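You operate a simulated robot arm through the tools that you are given. There is no shell and no other tool. Be economical: measure what you need, move in short steps, check, and stop when the job is done.

Carry out the task below with a simulated robot arm. There is one attempt and no reset: what you move stays moved.

TASK
Take the cream folded cloth from the top of the sample table and leave it on top of the bobbin there. Then fetch the weight marked "3" from the top of the sample table and set it on the pulley on the top of the sample table.

It is judged by the outcome, as a careful person would: the job done as asked, and still so three seconds after it is handed in. It fails if anything else is knocked over, pushed out of place, dropped, spilled or broken.

THE ROBOT
A 6-joint arm with a two-finger parallel gripper, fixed in place. Base frame: the origin is at the foot of the arm, x ahead of it, y to its left, z up; the work surface is at about z = 0. Lengths are in m, angles in degrees, forces in N, time in s.
With the tool pointing down near the work surface it reaches from about 0.14 to 0.58 m from the base axis. Its first joint turns from -66.0 to 66.0 degrees. Payload 2.1 kg.
Tool frame: the origin (TCP) lies between the finger pads and is the grasp point; the fingertips stand 0.03 m ahead of it; z points along the fingers, y is the line along which they close. The gripper opens to 0.094 m. The fingers are 0.028 m wide and 0.01 m thick; the gripper's body (0.05 by 0.096 m) begins 0.055 m behind the TCP.
Orientation is that of the tool frame in the base frame, as a unit quaternion [x, y, z, w]. With the fingers straight down and closing along the base's y, the tool's x points along the base's -x, its y along +y and its z along -z.

THE INTERFACE
- The arm moves only by the tool step_arm. Its argument "plan" is a list of rows, each a list of 7 numbers: the shift along the base's x, y, z in m, then the turn, a rotation vector about the base's x, y, z in degrees, then the opening, from 0 (shut) to 1 (fully open). In form: [[dx, dy, dz, wx, wy, wz, claw], ...]. A call has 1 to 8 rows; each row shifts and turns the commanded pose from where the row before left it. A row lasts 0.2 s, in which the tool goes at most 0.05 m and 8.6 degrees; a call with a longer step from one row to the next is refused whole, and so is a gripper value outside its range. A pose out of reach is approached as far as the arm can. The call stops where the force on the tool passes 40 N (or 10 N more than at its start, if that is more) or the arm is blocked; 0.2 s more then pass. The fingers move at their own pace (about 0.072 m/s each) and stop on an object; they squeeze with about 39 N. The grip force told is the motor's: it shows also when the fingers shut on nothing. Time passes only in rows, and 0.2 s behind the last, so rows that do not move let the fingers close. It gives the time, the measured TCP pose, the force on the tool (base axes), the opening and the grip force at its end, in the units of the frame above (readings bear some noise), and new pictures: "show" is both (left out), scene, wrist or none.
- Cameras (640 x 400 px; columns grow to the right, rows downward): "scene" is fixed at [0.0426, -0.3602, 0.4891]; the picture's right is [0.89, -0.46, 0.00], its down [-0.24, -0.47, -0.85] and it looks along [0.39, 0.75, -0.53] (base axes); focal length 289 px, centre (320, 200). "wrist" rides on the gripper at [-0.037, 0, -0.058] in the tool frame; the picture's right is [0.00, -1.00, 0.00], its down [0.97, 0.00, -0.24] and it looks along [0.24, 0.00, 0.97] (tool axes); focal length 218 px, centre (320, 200).
- pixel_to_xyz(camera, pixels): for up to 12 pixels [column, row] of the newest picture of that camera ("zoom" is the newest enlarged one), the place [x, y, z] in the base frame of the surface seen there, good to about 0.002 m. No time passes.
- enlarge(camera, box): a new picture of the part [left, top, right, bottom] of that camera's present view, enlarged. No time passes.
- close_job(): hands the job in; it is judged then, once.

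Work in short steps. Measure before you move; look again where a grasp or a placing could have gone wrong, and mend it. You have 80 turns and 120 pictures in all, the two below and enlarged ones among them. Open the gripper and draw the arm clear of the work before you hand the job in, unless the task says otherwise; then end with one line.

The tools are called after "Emit:" as name(argument=value, ...) on one line, values as JSON. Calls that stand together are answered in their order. step_arm: Moves the arm, as the interface text tells. Its arguments: {"type":"object","properties":{"plan":{"type":"array"},"show":{"type":"string","enum":["both","scene","wrist","none"]}},"required":["plan"]} The other tools are called the same way: pixel_to_xyz (camera, pixels) gives the place of the surface under pixels of a picture; enlarge (camera, box) takes an enlarged picture of a part of a camera's view; close_job () hands the job in.

At the start:

```text
clock: 0.0
ee_pos: [0.3761, 0.0658, 0.3404]
tcp_rot: [0.0, 1.0, 0.001, 0.0]
wrist_force: [-0.4, 0.2, 0.0]
gripper_width: 0.0938
finger_force: 0.1
```

scene: 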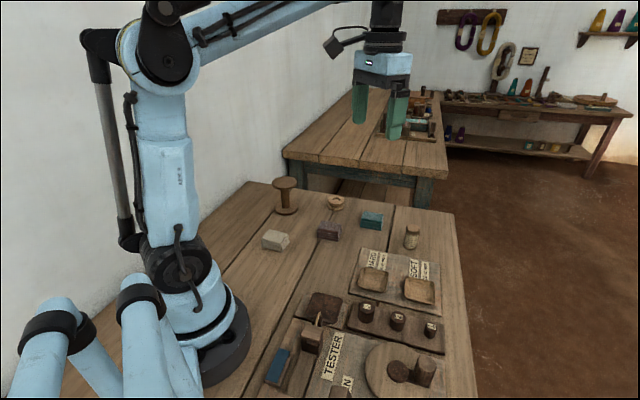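
wrist: 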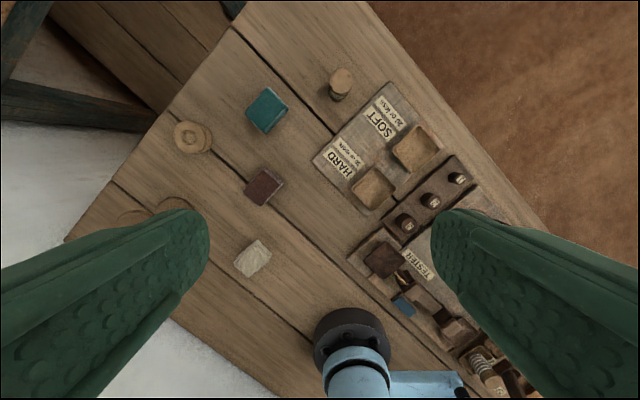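

The cream cloth is at scene (275,240), the bobbin probably at (286,195), the pulley perhaps at (336,202), weights at (367,312), (398,321), (430,329). I enlarge to identify them.

Emit:
enlarge(camera="scene", box=[240, 170, 440, 295])

Emit:
enlarge(camera="scene", box=[260, 275, 460, 400])

Emit:
pixel_to_xyz(camera="scene", pixels=[[275, 236], [286, 182], [278, 182], [294, 182], [336, 201], [329, 230], [372, 219], [412, 230], [367, 307], [398, 317], [430, 325], [300, 260]])

```text
3.20 times, centred on (340, 232) of scene
```

zoom: 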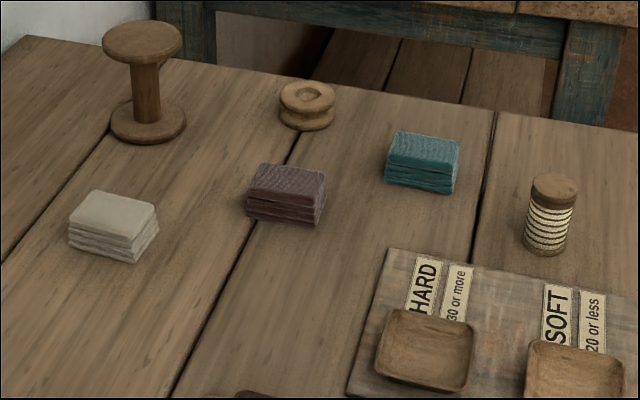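

```text
3.20 times, centred on (360, 338) of scene
```

zoom: 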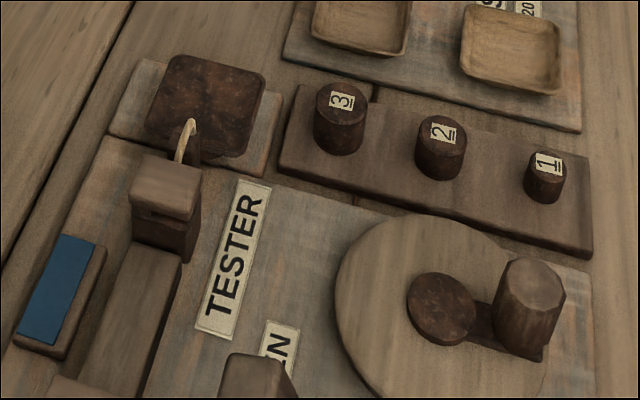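

```text
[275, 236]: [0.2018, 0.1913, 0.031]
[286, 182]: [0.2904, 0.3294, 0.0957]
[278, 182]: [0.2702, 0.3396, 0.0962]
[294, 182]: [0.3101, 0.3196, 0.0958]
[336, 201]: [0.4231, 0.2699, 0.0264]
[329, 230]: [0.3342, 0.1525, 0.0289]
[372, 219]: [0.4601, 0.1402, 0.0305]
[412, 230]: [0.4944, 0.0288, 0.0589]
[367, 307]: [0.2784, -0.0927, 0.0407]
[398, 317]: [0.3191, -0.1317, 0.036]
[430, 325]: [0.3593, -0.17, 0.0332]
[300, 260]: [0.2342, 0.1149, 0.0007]
```

The tall flanged spool looks like the bobbin and the grooved disc looks like the pulley. The striped cylinder at (412,237) could be confused with the bobbin, so I check it and take cloth details.

Emit:
enlarge(camera="scene", box=[380, 212, 444, 252])

Emit:
enlarge(camera="scene", box=[250, 172, 354, 257])

Emit:
enlarge(camera="wrist", box=[110, 100, 310, 290])

Emit:
pixel_to_xyz(camera="wrist", pixels=[[251, 240], [272, 254], [255, 275], [235, 264], [253, 258], [190, 136], [175, 136], [205, 138], [190, 122], [190, 150]])

```text
10.00 times, centred on (412, 232) of scene
```

zoom: 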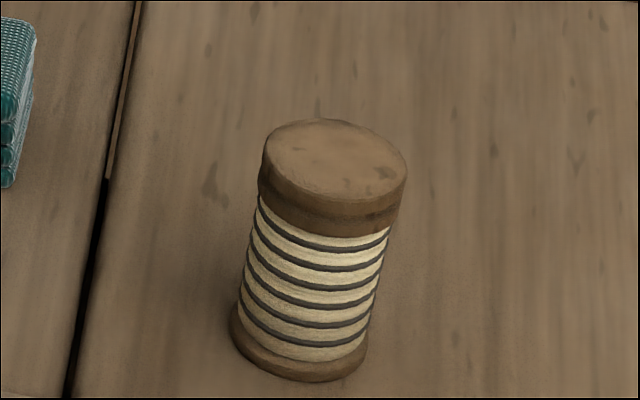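

```text
4.71 times, centred on (302, 214) of scene
```

zoom: 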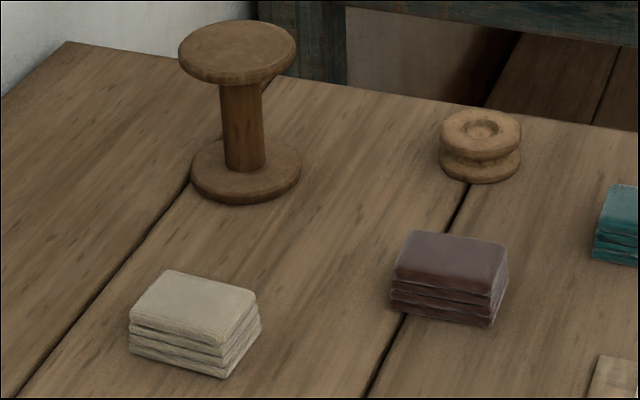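

```text
2.11 times, centred on (210, 195) of wrist
```

zoom: 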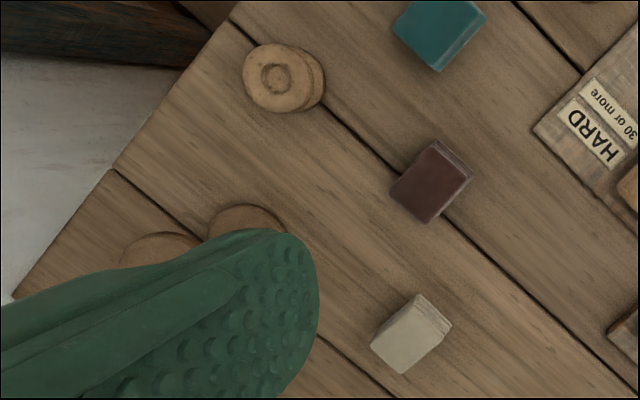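

```text
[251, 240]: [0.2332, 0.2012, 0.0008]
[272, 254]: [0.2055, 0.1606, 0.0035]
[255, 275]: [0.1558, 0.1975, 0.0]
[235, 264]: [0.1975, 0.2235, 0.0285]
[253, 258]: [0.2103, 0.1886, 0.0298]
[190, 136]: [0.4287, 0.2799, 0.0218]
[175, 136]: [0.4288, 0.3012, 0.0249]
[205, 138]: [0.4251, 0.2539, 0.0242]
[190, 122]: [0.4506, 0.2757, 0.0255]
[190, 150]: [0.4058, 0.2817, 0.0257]
```

The tall, wide-flanged wooden spool is the bobbin; the striped one is a wound thread reel. I now measure the cloth's outline in the wrist zoom (top corners about (412,297), (441,333), (403,374), (373,345)).

Emit:
pixel_to_xyz(camera="zoom", pixels=[[410, 302], [438, 333], [403, 369], [376, 345], [407, 337], [422, 312], [391, 322], [388, 357], [420, 351], [447, 322], [275, 78], [450, 330]])

Emit:
enlarge(camera="scene", box=[255, 222, 303, 252])

```text
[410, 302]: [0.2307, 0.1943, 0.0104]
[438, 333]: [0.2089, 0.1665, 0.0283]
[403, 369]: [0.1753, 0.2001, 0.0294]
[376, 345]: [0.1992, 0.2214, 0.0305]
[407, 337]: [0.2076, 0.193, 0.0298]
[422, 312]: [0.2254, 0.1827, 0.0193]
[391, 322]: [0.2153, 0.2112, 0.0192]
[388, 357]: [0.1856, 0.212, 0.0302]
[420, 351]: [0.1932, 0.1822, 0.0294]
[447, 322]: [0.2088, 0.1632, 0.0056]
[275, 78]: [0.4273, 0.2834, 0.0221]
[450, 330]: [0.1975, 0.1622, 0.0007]
```

```text
13.33 times, centred on (279, 237) of scene
```

zoom: 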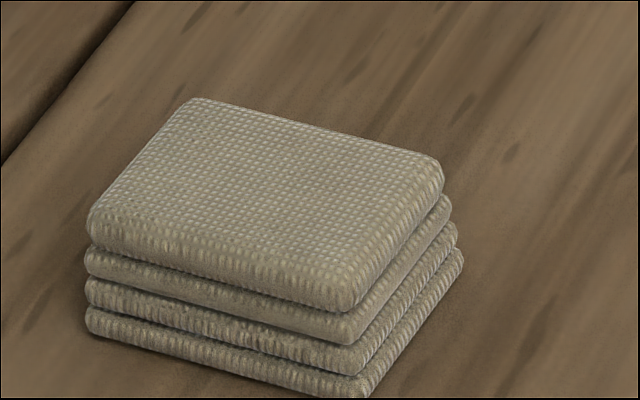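

Emit:
pixel_to_xyz(camera="zoom", pixels=[[198, 108], [430, 165], [350, 290], [100, 220], [90, 330], [360, 392], [460, 262], [265, 190]])

Emit:
enlarge(camera="scene", box=[262, 170, 310, 220])

```text
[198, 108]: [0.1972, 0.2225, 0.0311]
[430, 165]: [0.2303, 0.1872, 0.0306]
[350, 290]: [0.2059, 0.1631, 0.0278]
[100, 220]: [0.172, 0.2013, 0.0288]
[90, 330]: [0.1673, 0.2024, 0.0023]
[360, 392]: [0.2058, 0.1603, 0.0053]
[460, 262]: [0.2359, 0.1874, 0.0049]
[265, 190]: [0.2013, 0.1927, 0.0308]
```

```text
8.00 times, centred on (286, 195) of scene
```

zoom: 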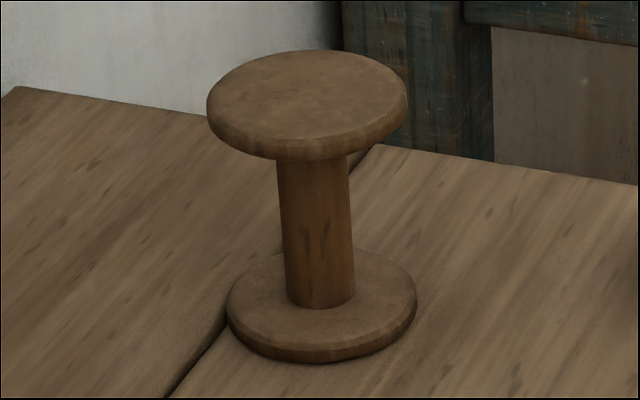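

Emit:
pixel_to_xyz(camera="zoom", pixels=[[306, 95], [210, 98], [403, 95], [306, 53], [300, 134], [230, 70], [380, 72], [235, 125], [375, 122], [322, 360], [232, 310], [415, 300]])

Emit:
step_arm(plan=[[-0.029, 0.021, -0.03, 0, 0, 7, 1], [-0.029, 0.021, -0.03, 0, 0, 7, 1], [-0.029, 0.021, -0.03, 0, 0, 7, 1], [-0.029, 0.021, -0.03, 0, 0, 7, 1], [-0.029, 0.021, -0.03, 0, 0, 7, 1], [-0.029, 0.021, -0.03, 0, 0, 7, 1], [0, 0, 0, 0, 0, 0, 1]])

```text
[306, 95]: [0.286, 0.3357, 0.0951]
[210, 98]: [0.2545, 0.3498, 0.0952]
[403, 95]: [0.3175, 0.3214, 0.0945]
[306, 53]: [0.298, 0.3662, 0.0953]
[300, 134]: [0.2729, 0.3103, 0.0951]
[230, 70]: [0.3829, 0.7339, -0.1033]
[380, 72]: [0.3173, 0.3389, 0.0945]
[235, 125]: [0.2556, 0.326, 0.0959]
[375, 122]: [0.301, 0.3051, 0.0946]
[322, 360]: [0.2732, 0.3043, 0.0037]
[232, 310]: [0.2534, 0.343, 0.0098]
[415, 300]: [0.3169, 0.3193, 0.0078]
```

```text
clock: 1.6
ee_pos: [0.2006, 0.1921, 0.1607]
tcp_rot: [-0.359, 0.933, 0.001, 0.0]
wrist_force: [-0.6, -0.7, 0.1]
gripper_width: 0.0937
finger_force: 0.0
```

scene: 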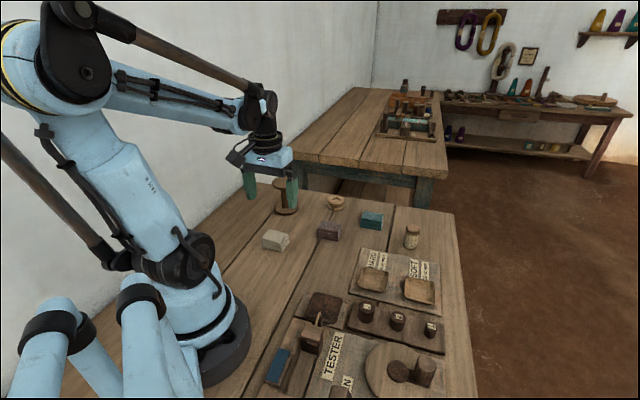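
wrist: 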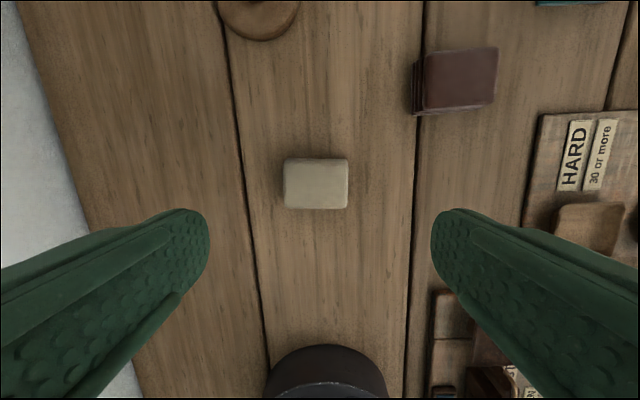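

Cloth is aligned with the fingers at wrist (316,184). Bobbin top centre ≈ (0.286, 0.337, 0.095). Descend and close.

Emit:
step_arm(plan=[[0.001, 0.001, -0.04, 0, 0, 0, 1], [0, 0, -0.04, 0, 0, 0, 1], [0, 0, -0.03, 0, 0, 0, 1], [0, 0, -0.0165, 0, 0, 0, 1], [0, 0, 0, 0, 0, 0, 1]])

```text
clock: 2.8
ee_pos: [0.2041, 0.1919, 0.0337]
tcp_rot: [-0.359, 0.933, 0.0, 0.0]
wrist_force: [-0.2, -0.1, -0.5]
gripper_width: 0.0941
finger_force: 0.1
```

scene: 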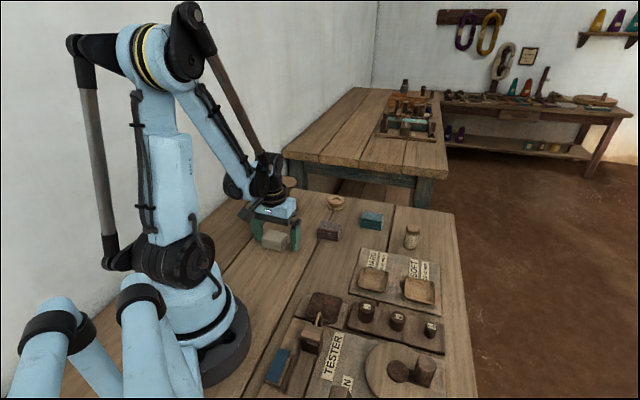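
wrist: 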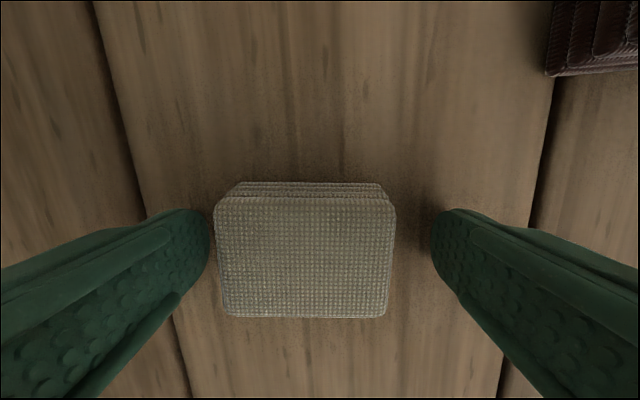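

Cloth lies slightly left of centre (305 vs 320): shift 4 mm and close.

Emit:
step_arm(plan=[[-0.003, 0.003, 0, 0, 0, 0, 1], [0, 0, 0, 0, 0, 0, 0.7], [0, 0, 0, 0, 0, 0, 0.5], [0, 0, 0, 0, 0, 0, 0.4], [0, 0, 0, 0, 0, 0, 0.4], [0, 0, 0, 0, 0, 0, 0.4]])

```text
clock: 4.2
ee_pos: [0.2018, 0.1943, 0.0345]
tcp_rot: [-0.358, 0.934, 0.0, 0.001]
wrist_force: [-0.3, 0.0, 0.3]
gripper_width: 0.0587
finger_force: 39.0
```

scene: 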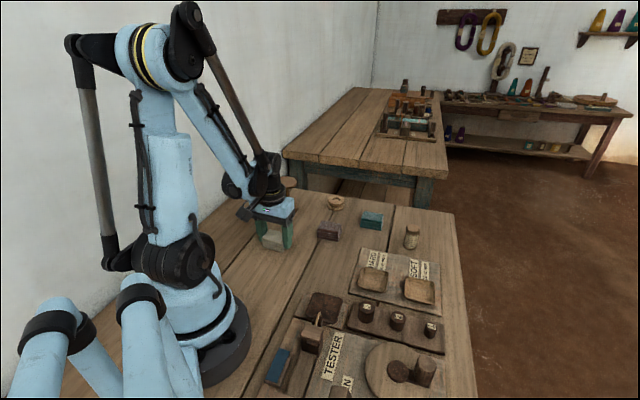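
wrist: 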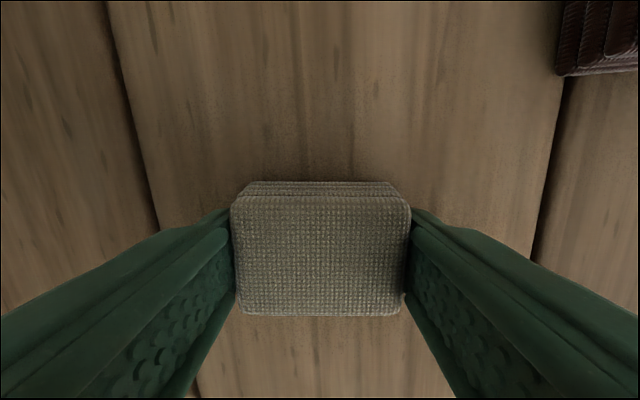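

Gripped (0.0587, 39 N). Lift, then carry above the bobbin.

Emit:
step_arm(plan=[[0, 0, 0.03, 0, 0, 0, 0.4], [0, 0, 0.04, 0, 0, 0, 0.4], [0, 0, 0.04, 0, 0, 0, 0.4], [0, 0, 0.025, 0, 0, 0, 0.4], [0.021, 0.036, 0.01, 0, 0, 0, 0.4], [0.021, 0.036, 0, 0, 0, 0, 0.4], [0.021, 0.035, 0, 0, 0, 0, 0.4], [0.02, 0.035, 0, 0, 0, 0, 0.4]])

Emit:
step_arm(plan=[[0, 0, 0, 0, 0, 0, 0.4]])

```text
clock: 6.0
ee_pos: [0.2828, 0.3383, 0.1782]
tcp_rot: [-0.358, 0.934, 0.0, 0.0]
wrist_force: [-0.5, 0.3, 0.3]
gripper_width: 0.0584
finger_force: 39.6
```

scene: 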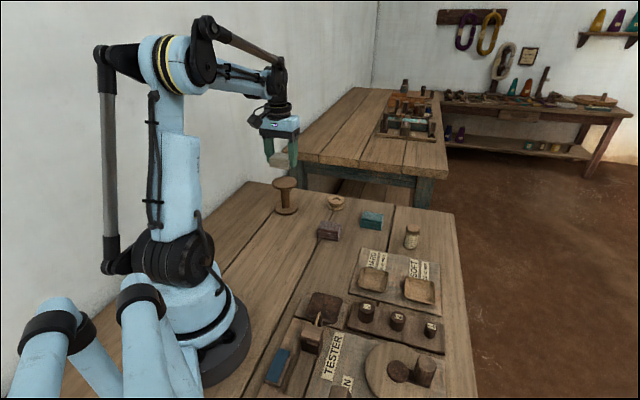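
wrist: 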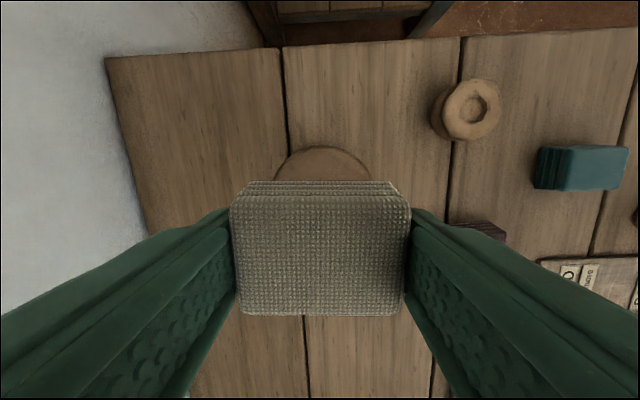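

```text
clock: 6.4
ee_pos: [0.2823, 0.3373, 0.1784]
tcp_rot: [-0.359, 0.933, 0.0, 0.0]
wrist_force: [-0.1, 0.5, 0.3]
gripper_width: 0.0588
finger_force: 38.6
```

scene: 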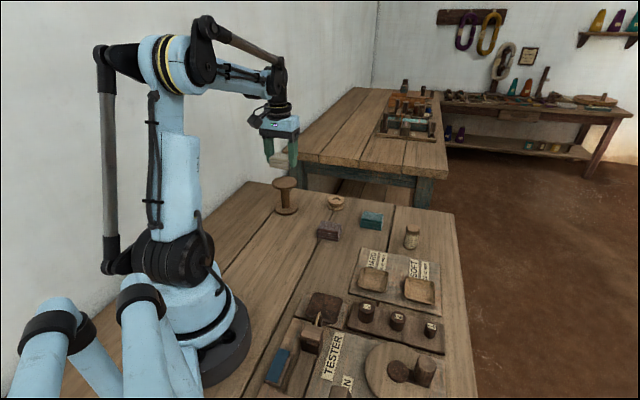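
wrist: 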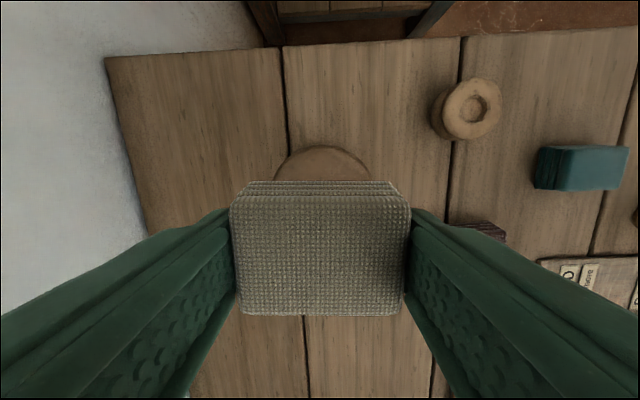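

Bobbin is centred below (column 321). Shift 3 mm and lower towards TCP z ≈ 0.131.

Emit:
step_arm(plan=[[0.003, -0.001, -0.02, 0, 0, 0, 0.4], [0, 0, -0.017, 0, 0, 0, 0.4], [0, 0, -0.007, 0, 0, 0, 0.4], [0, 0, -0.002, 0, 0, 0, 0.4], [0, 0, 0, 0, 0, 0, 0.4]])

Emit:
enlarge(camera="scene", box=[238, 120, 334, 220])

```text
clock: 7.6
ee_pos: [0.2859, 0.3371, 0.1335]
tcp_rot: [-0.358, 0.934, 0.0, 0.001]
wrist_force: [-0.2, 0.2, -0.8]
gripper_width: 0.0588
finger_force: 39.1
```

scene: 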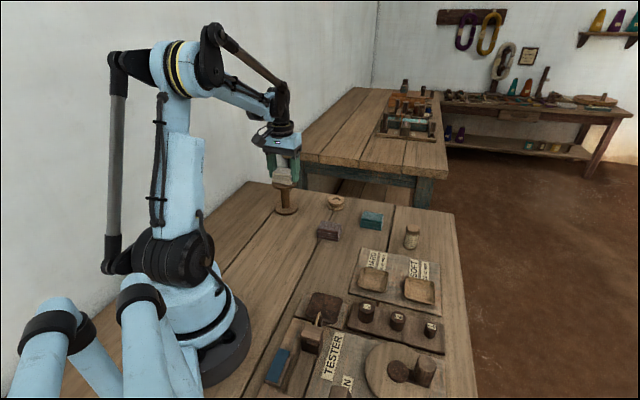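
wrist: 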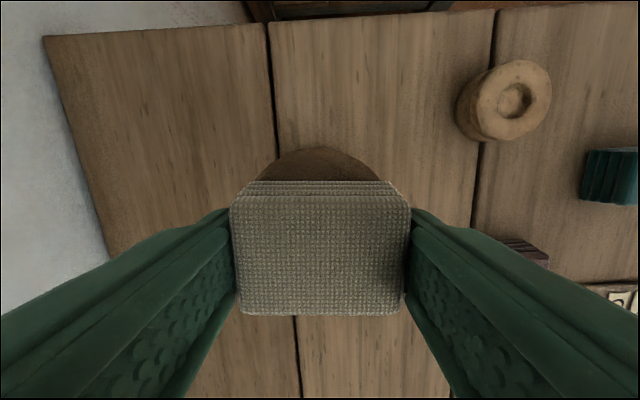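

```text
4.00 times, centred on (286, 170) of scene
```

zoom: 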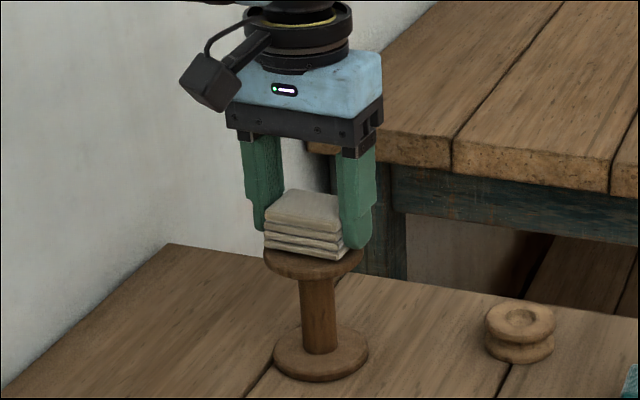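

About 3 mm remains. Lower gently.

Emit:
step_arm(plan=[[0, 0, -0.002, 0, 0, 0, 0.4], [0, 0, -0.0015, 0, 0, 0, 0.4], [0, 0, 0, 0, 0, 0, 0.4]], show="none")

Emit:
enlarge(camera="scene", box=[254, 150, 318, 190])

```text
clock: 8.4
ee_pos: [0.286, 0.3358, 0.1291]
tcp_rot: [-0.358, 0.934, 0.0, 0.0]
wrist_force: [-0.6, -0.1, -0.6]
gripper_width: 0.0587
finger_force: 39.1
```

```text
10.00 times, centred on (286, 170) of scene
```

zoom: 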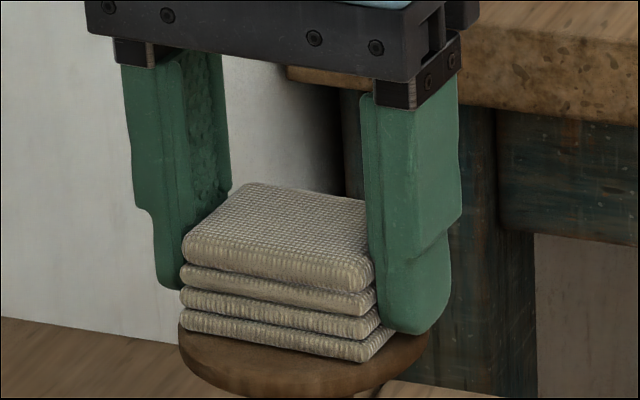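

Very nearly seated and centred; 1 mm more, then open slowly.

Emit:
step_arm(plan=[[0, 0, -0.001, 0, 0, 0, 0.4], [0, 0, 0, 0, 0, 0, 0.65], [0, 0, 0, 0, 0, 0, 0.8], [0, 0, 0, 0, 0, 0, 0.95], [0, 0, 0, 0, 0, 0, 0.95]])

Emit:
enlarge(camera="scene", box=[254, 150, 318, 190])

```text
clock: 9.6
ee_pos: [0.286, 0.3349, 0.1281]
tcp_rot: [-0.358, 0.934, 0.001, 0.0]
wrist_force: [0.2, -0.4, 0.0]
gripper_width: 0.0895
finger_force: 0.0
```

scene: 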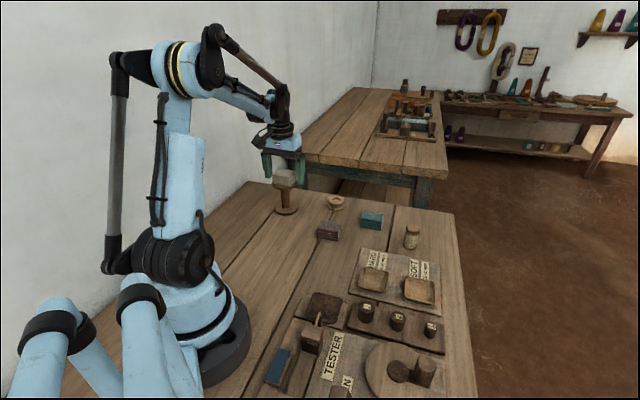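
wrist: 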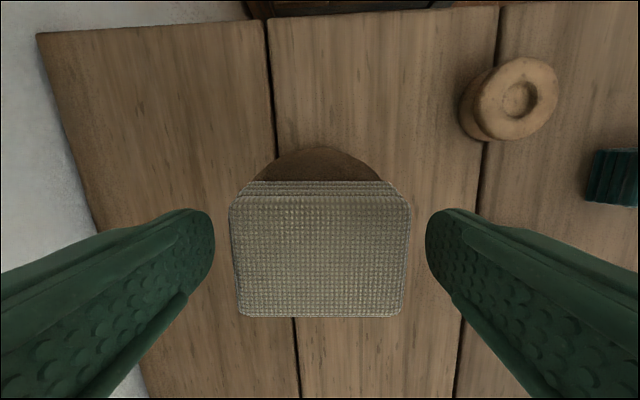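

```text
10.00 times, centred on (286, 170) of scene
```

zoom: 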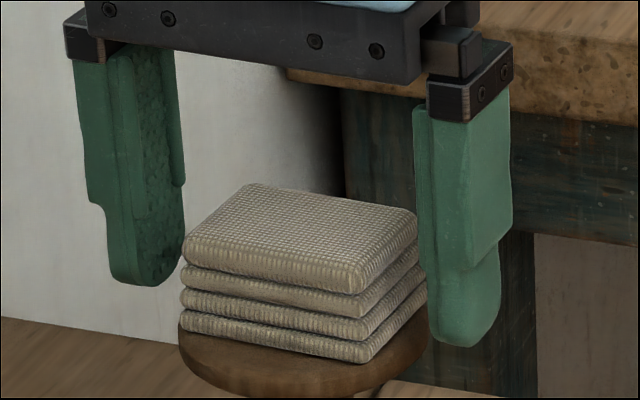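

Cloth rests flat and centred. Withdraw upward, then travel toward the weights.

Emit:
step_arm(plan=[[0, 0, 0.03, 0, 0, 0, 1], [0, 0, 0.04, 0, 0, 0, 1], [0, 0, 0.04, 0, 0, 0, 1], [0, -0.04, 0.02, 0, 0, -7, 1], [0, -0.045, 0, 0, 0, -7, 1], [0, -0.045, 0, 0, 0, -7, 1], [0, -0.045, 0, 0, 0, -7, 1], [0, -0.045, 0, 0, 0, -7, 1]], show="none")

Emit:
step_arm(plan=[[0, -0.045, 0, 0, 0, -7, 1], [0, -0.045, 0, 0, 0, 0, 1], [-0.015, -0.045, 0, 0, 0, 0, 1], [-0.015, -0.045, 0, 0, 0, 0, 1], [0, -0.02, 0, 0, 0, 0, 1], [0, 0, 0, 0, 0, 0, 1]])

Emit:
enlarge(camera="scene", box=[254, 150, 318, 190])

```text
clock: 11.4
ee_pos: [0.2851, 0.1169, 0.2585]
tcp_rot: [-0.06, 0.998, 0.001, 0.0]
wrist_force: [-0.1, 0.1, 0.3]
gripper_width: 0.0941
finger_force: 0.2
```

```text
clock: 12.8
ee_pos: [0.2558, -0.0834, 0.2574]
tcp_rot: [-0.001, 1.0, -0.001, 0.0]
wrist_force: [0.4, -0.8, 0.1]
gripper_width: 0.0941
finger_force: 0.1
```

scene: 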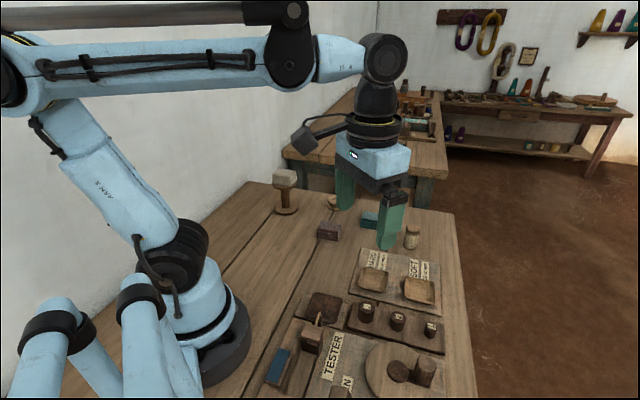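
wrist: 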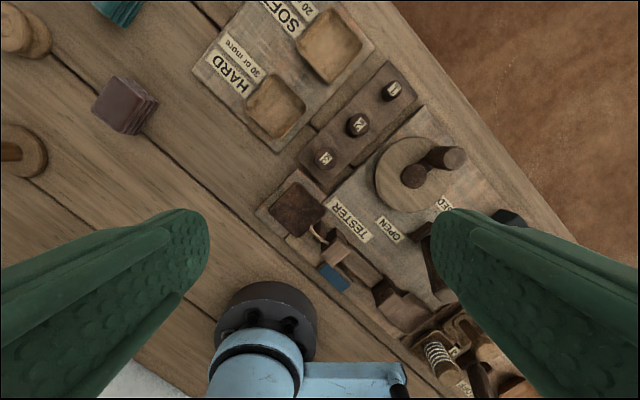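

```text
10.00 times, centred on (286, 170) of scene
```

zoom: 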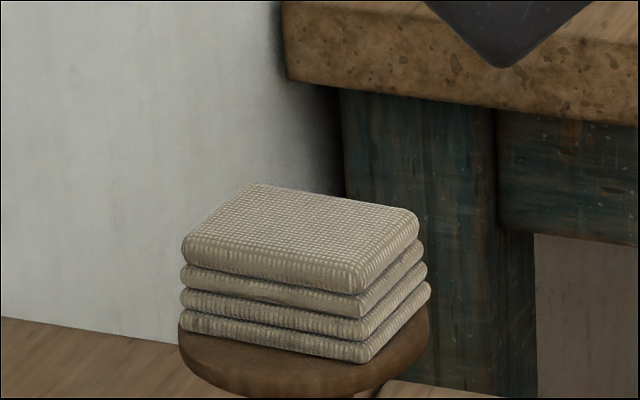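

Cloth stays put. Now zoom in on the weights (weight "3" at wrist (323,158)) and measure the surroundings.

Emit:
enlarge(camera="wrist", box=[240, 70, 420, 250])

Emit:
pixel_to_xyz(camera="wrist", pixels=[[324, 159], [314, 161], [334, 158], [324, 169], [358, 125], [272, 105], [296, 90], [298, 204], [318, 197], [355, 170], [405, 170], [345, 145]])

Emit:
enlarge(camera="scene", box=[340, 285, 404, 345])

```text
2.22 times, centred on (330, 160) of wrist
```

zoom: 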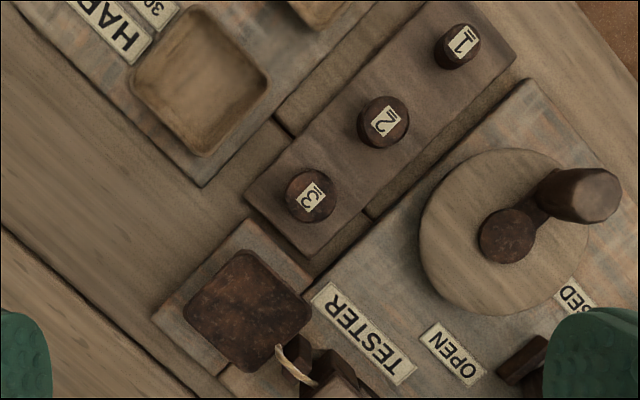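

```text
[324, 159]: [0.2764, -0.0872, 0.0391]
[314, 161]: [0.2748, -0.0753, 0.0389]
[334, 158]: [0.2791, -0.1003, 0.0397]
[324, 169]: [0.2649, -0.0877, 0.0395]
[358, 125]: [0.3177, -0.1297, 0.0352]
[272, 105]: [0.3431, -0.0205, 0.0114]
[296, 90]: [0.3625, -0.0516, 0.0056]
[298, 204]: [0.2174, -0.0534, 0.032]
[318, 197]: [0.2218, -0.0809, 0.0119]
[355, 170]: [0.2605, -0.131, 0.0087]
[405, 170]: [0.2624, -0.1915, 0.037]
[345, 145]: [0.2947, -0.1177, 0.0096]
```

```text
6.67 times, centred on (372, 315) of scene
```

zoom: 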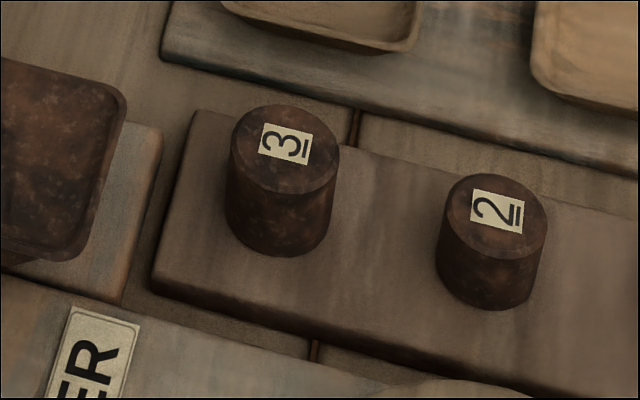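

Weight "3": centre ≈ (0.2765, -0.088), ø≈0.026, from z 0.0095 to 0.0395. The free closing direction is across the row of weights (45°). I turn -45°, go above and part-close to 0.06.

Emit:
step_arm(plan=[[0.004, -0.001, -0.02, 0, 0, -7.5, 0.8], [0.004, -0.001, -0.02, 0, 0, -7.5, 0.64], [0.004, -0.001, -0.02, 0, 0, -7.5, 0.64], [0.004, -0.001, -0.02, 0, 0, -7.5, 0.64], [0.004, -0.0005, -0.02, 0, 0, -7.5, 0.64], [0, 0, -0.02, 0, 0, -7.5, 0.64], [0, 0, -0.02, 0, 0, 0, 0.64], [0, 0, 0, 0, 0, 0, 0.64]])

```text
clock: 14.6
ee_pos: [0.2747, -0.0875, 0.1184]
tcp_rot: [0.384, 0.923, 0.001, 0.0]
wrist_force: [-0.8, 0.4, 0.2]
gripper_width: 0.0602
finger_force: 0.0
```

scene: 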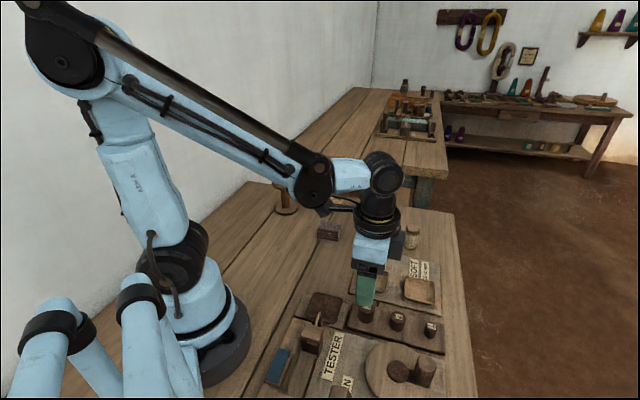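
wrist: 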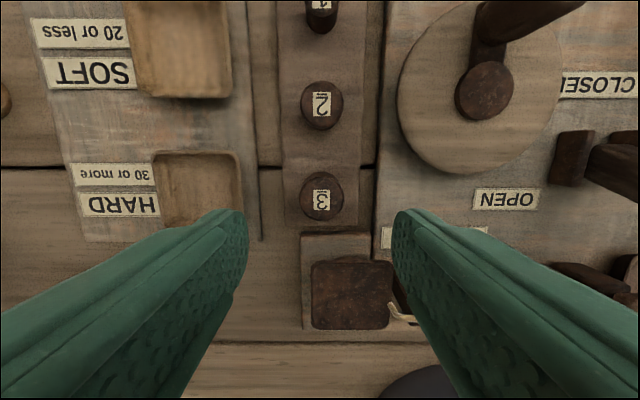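

Emit:
pixel_to_xyz(camera="wrist", pixels=[[240, 170], [240, 205], [238, 185], [320, 190], [303, 190], [339, 190], [320, 178], [320, 205], [270, 195], [375, 190], [398, 290], [345, 300]])

Emit:
enlarge(camera="wrist", box=[220, 120, 420, 245])

```text
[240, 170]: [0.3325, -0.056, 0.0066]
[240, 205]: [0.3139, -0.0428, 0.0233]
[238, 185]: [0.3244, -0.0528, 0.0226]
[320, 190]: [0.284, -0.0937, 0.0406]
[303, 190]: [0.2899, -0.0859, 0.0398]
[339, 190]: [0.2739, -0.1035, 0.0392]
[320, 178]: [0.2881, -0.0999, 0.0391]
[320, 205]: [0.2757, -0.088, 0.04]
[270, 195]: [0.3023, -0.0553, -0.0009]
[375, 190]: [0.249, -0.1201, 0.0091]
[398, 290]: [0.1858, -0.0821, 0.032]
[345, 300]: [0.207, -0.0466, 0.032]
```

```text
3.20 times, centred on (320, 182) of wrist
```

zoom: 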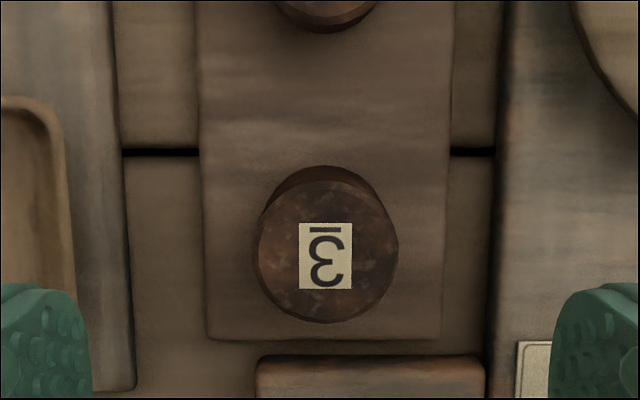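

Weight top centre ≈ (0.2785, -0.091); scoop rim is 0.059 away laterally, clear of the fingers. Shift, descend to z≈0.0445.

Emit:
step_arm(plan=[[0.004, -0.0035, -0.02, 0, 0, 0, 0.64], [0, 0, -0.025, 0, 0, 0, 0.64], [0, 0, -0.02, 0, 0, 0, 0.64], [0, 0, -0.008, 0, 0, 0, 0.64], [0, 0, 0, 0, 0, 0, 0.64]])

```text
clock: 15.8
ee_pos: [0.279, -0.0905, 0.0457]
tcp_rot: [0.382, 0.924, 0.001, 0.001]
wrist_force: [-0.6, -0.3, 0.4]
gripper_width: 0.06
finger_force: 0.1
```

scene: 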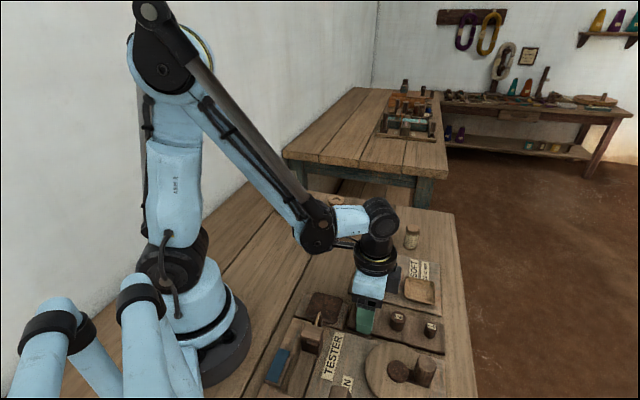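
wrist: 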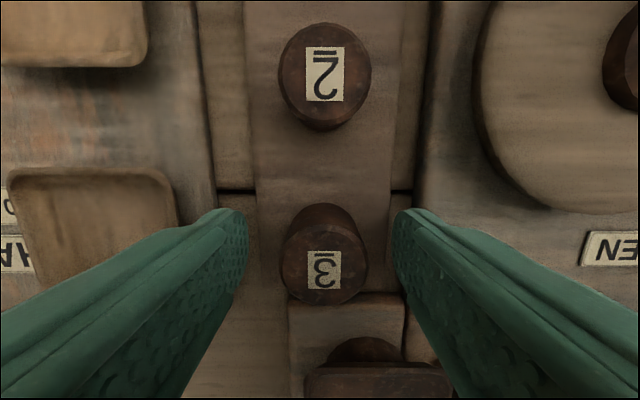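

Well aligned (face centre (325,262)). 1.5 mm correction and close.

Emit:
step_arm(plan=[[-0.001, -0.001, -0.001, 0, 0, 0, 0.64], [0, 0, 0, 0, 0, 0, 0.45], [0, 0, 0, 0, 0, 0, 0.3], [0, 0, 0, 0, 0, 0, 0.15], [0, 0, 0, 0, 0, 0, 0.15], [0, 0, 0, 0, 0, 0, 0.15]])

```text
clock: 17.2
ee_pos: [0.2788, -0.0915, 0.0443]
tcp_rot: [0.382, 0.924, 0.0, 0.0]
wrist_force: [-0.1, 0.6, 0.4]
gripper_width: 0.0293
finger_force: 38.6
```

scene: 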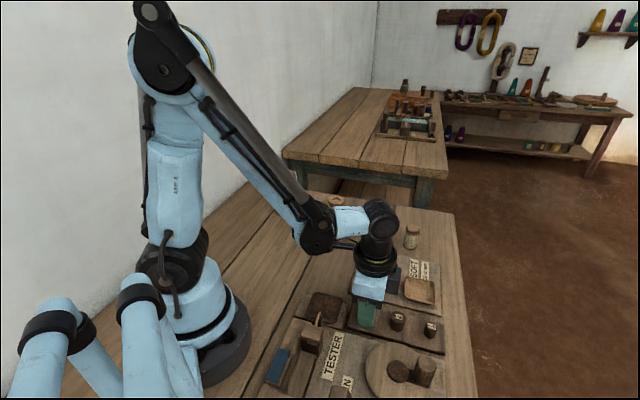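
wrist: 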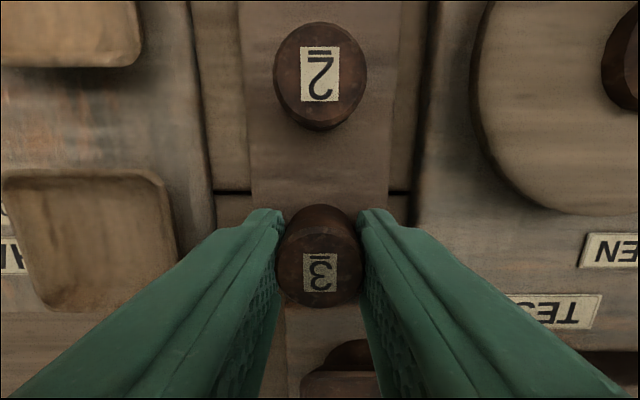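

Gripped (0.0293). Lift and start travelling to the pulley.

Emit:
step_arm(plan=[[0, 0, 0.02, 0, 0, 0, 0.15], [0, 0, 0.035, 0, 0, 0, 0.15], [0, 0, 0.04, 0, 0, 0, 0.15], [0, 0, 0.04, 0, 0, 0, 0.15], [0.014, 0.036, 0, 0, 0, 7.5, 0.15], [0.014, 0.036, 0, 0, 0, 7.5, 0.15], [0.014, 0.036, 0, 0, 0, 7.5, 0.15], [0.014, 0.036, 0, 0, 0, 7.5, 0.15]])

Emit:
step_arm(plan=[[0.014, 0.036, 0, 0, 0, 7.5, 0.15], [0.014, 0.036, 0, 0, 0, 7.5, 0.15], [0.014, 0.036, 0, 0, 0, 0, 0.15], [0.014, 0.036, 0, 0, 0, 0, 0.15], [0.008, 0.02, 0, 0, 0, 0, 0.15], [0, 0, 0, 0, 0, 0, 0.15]])

```text
clock: 19.0
ee_pos: [0.3362, 0.0522, 0.1791]
tcp_rot: [0.13, 0.992, 0.0, 0.0]
wrist_force: [0.4, 0.1, -1.2]
gripper_width: 0.0291
finger_force: 39.0
```

scene: 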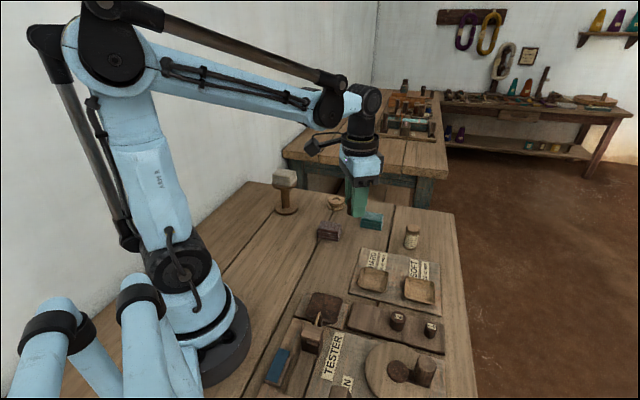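
wrist: 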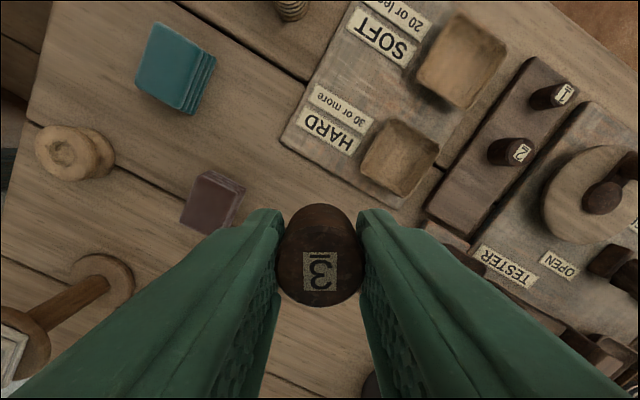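

```text
clock: 20.4
ee_pos: [0.3979, 0.216, 0.1795]
tcp_rot: [0.0, 1.0, 0.0, 0.0]
wrist_force: [-0.4, -0.8, -1.9]
gripper_width: 0.0292
finger_force: 38.7
```

scene: 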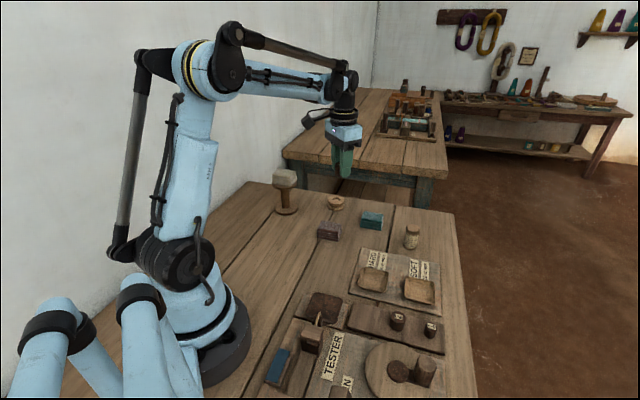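
wrist: 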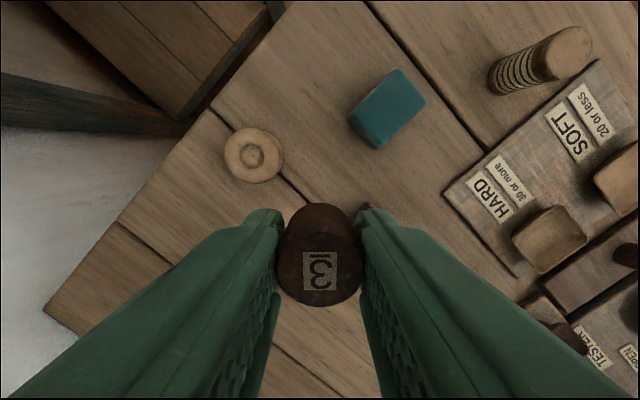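

Pulley visible at wrist (252,156). Measure it closely.

Emit:
pixel_to_xyz(camera="wrist", pixels=[[251, 155], [227, 155], [273, 155], [250, 133], [250, 178], [241, 155], [262, 155], [250, 145], [250, 166]])

Emit:
enlarge(camera="wrist", box=[211, 125, 291, 185])

Emit:
enlarge(camera="scene", box=[316, 187, 356, 217])

```text
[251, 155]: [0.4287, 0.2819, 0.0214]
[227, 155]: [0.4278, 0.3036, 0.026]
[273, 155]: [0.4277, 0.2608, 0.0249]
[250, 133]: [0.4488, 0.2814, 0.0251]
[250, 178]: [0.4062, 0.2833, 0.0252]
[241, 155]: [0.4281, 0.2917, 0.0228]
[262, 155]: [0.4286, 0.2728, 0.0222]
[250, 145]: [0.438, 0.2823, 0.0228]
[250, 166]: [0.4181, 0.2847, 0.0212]
```

```text
6.67 times, centred on (251, 155) of wrist
```

zoom: 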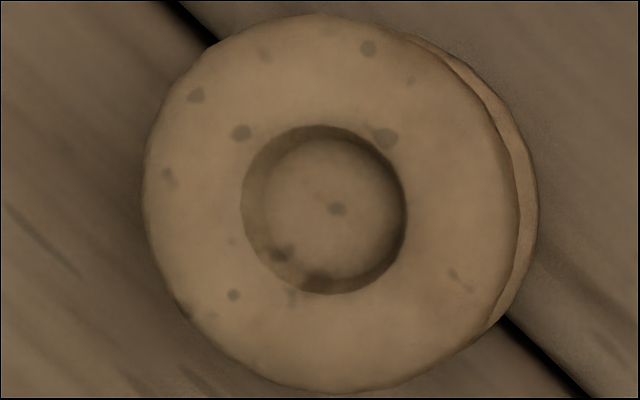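

```text
13.33 times, centred on (336, 202) of scene
```

zoom: 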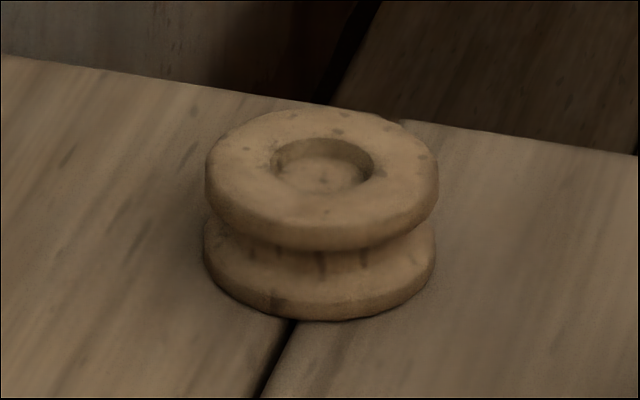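

Pulley top: centre ≈ (0.4275, 0.282), z ≈ 0.0255, recess ø0.019 < weight ø, so it rests on the rim. Move over it and lower partway.

Emit:
step_arm(plan=[[0.015, 0.033, 0, 0, 0, 0, 0.15], [0.0146, 0.033, 0, 0, 0, 0, 0.15], [0, 0, -0.03, 0, 0, 0, 0.15], [0, 0, -0.03, 0, 0, 0, 0.15], [0, 0, -0.03, 0, 0, 0, 0.15], [0, 0, -0.015, 0, 0, 0, 0.15], [0, 0, 0, 0, 0, 0, 0.15], [0, 0, 0, 0, 0, 0, 0.15]])

Emit:
enlarge(camera="scene", box=[304, 172, 368, 217])

```text
clock: 22.2
ee_pos: [0.4277, 0.2809, 0.0739]
tcp_rot: [0.0, 1.0, 0.0, 0.0]
wrist_force: [-0.9, -0.6, -1.3]
gripper_width: 0.0289
finger_force: 39.1
```

scene: 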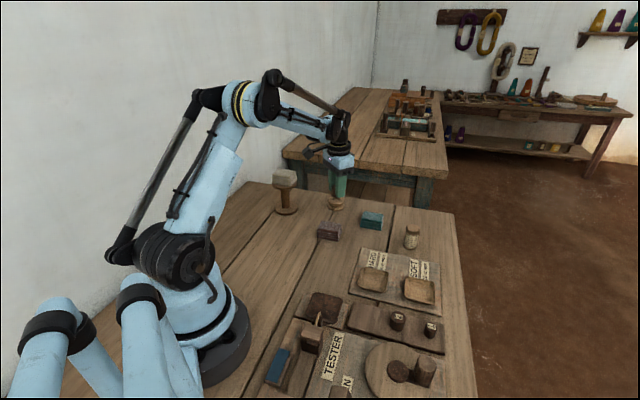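
wrist: 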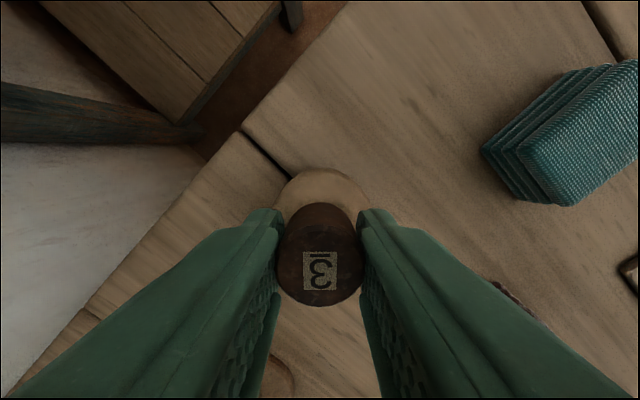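

```text
8.89 times, centred on (336, 194) of scene
```

zoom: 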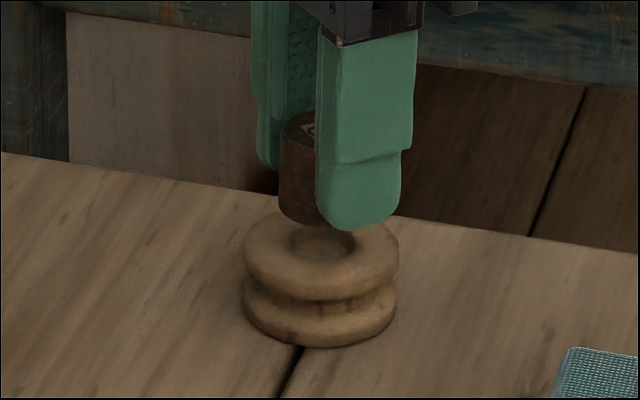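

Aligned, about 13 mm above. Lower in small steps.

Emit:
step_arm(plan=[[0, 0.001, -0.006, 0, 0, 0, 0.15], [0, 0, -0.004, 0, 0, 0, 0.15], [0, 0, -0.002, 0, 0, 0, 0.15], [0, 0, 0, 0, 0, 0, 0.15]])

Emit:
enlarge(camera="scene", box=[304, 172, 368, 217])

```text
clock: 23.2
ee_pos: [0.4284, 0.2823, 0.0618]
tcp_rot: [0.0, 1.0, -0.001, 0.001]
wrist_force: [0.2, 0.5, -1.8]
gripper_width: 0.0291
finger_force: 38.6
```

scene: 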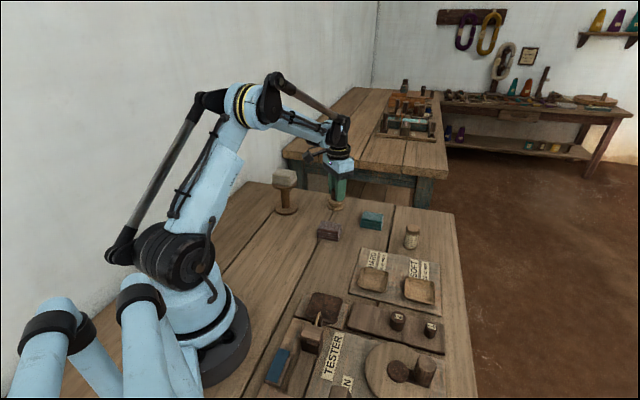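
wrist: 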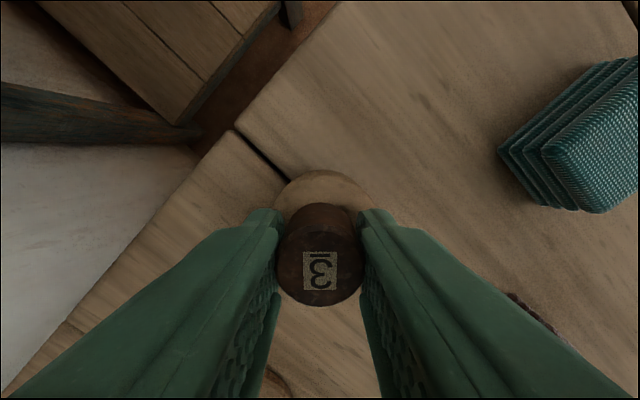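

```text
8.89 times, centred on (336, 194) of scene
```

zoom: 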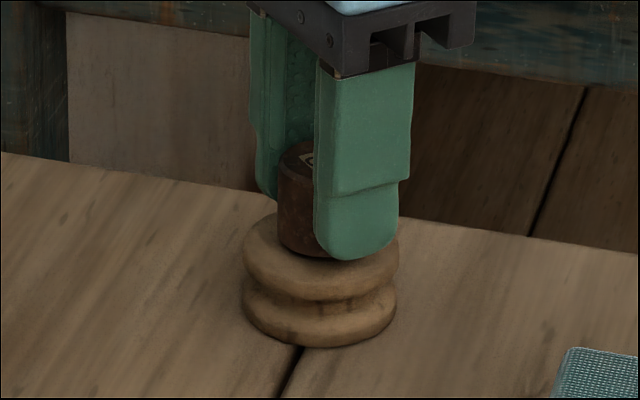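

Pulley is ~2 mm to the right (col 324.5 vs 320): shift y -0.0015 and lower to contact.

Emit:
step_arm(plan=[[0, -0.0015, 0, 0, 0, 0, 0.15], [0, 0, -0.001, 0, 0, 0, 0.15], [0, 0, -0.001, 0, 0, 0, 0.15], [0, 0, 0, 0, 0, 0, 0.15]], show="none")

Emit:
enlarge(camera="scene", box=[316, 182, 356, 212])

```text
clock: 24.2
ee_pos: [0.4287, 0.2802, 0.0612]
tcp_rot: [0.0, 1.0, 0.001, 0.0]
wrist_force: [-1.2, 1.1, -0.2]
gripper_width: 0.0288
finger_force: 39.1
```

```text
13.33 times, centred on (336, 197) of scene
```

zoom: 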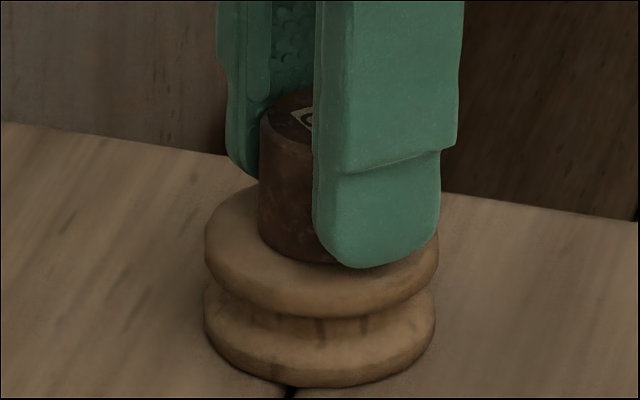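

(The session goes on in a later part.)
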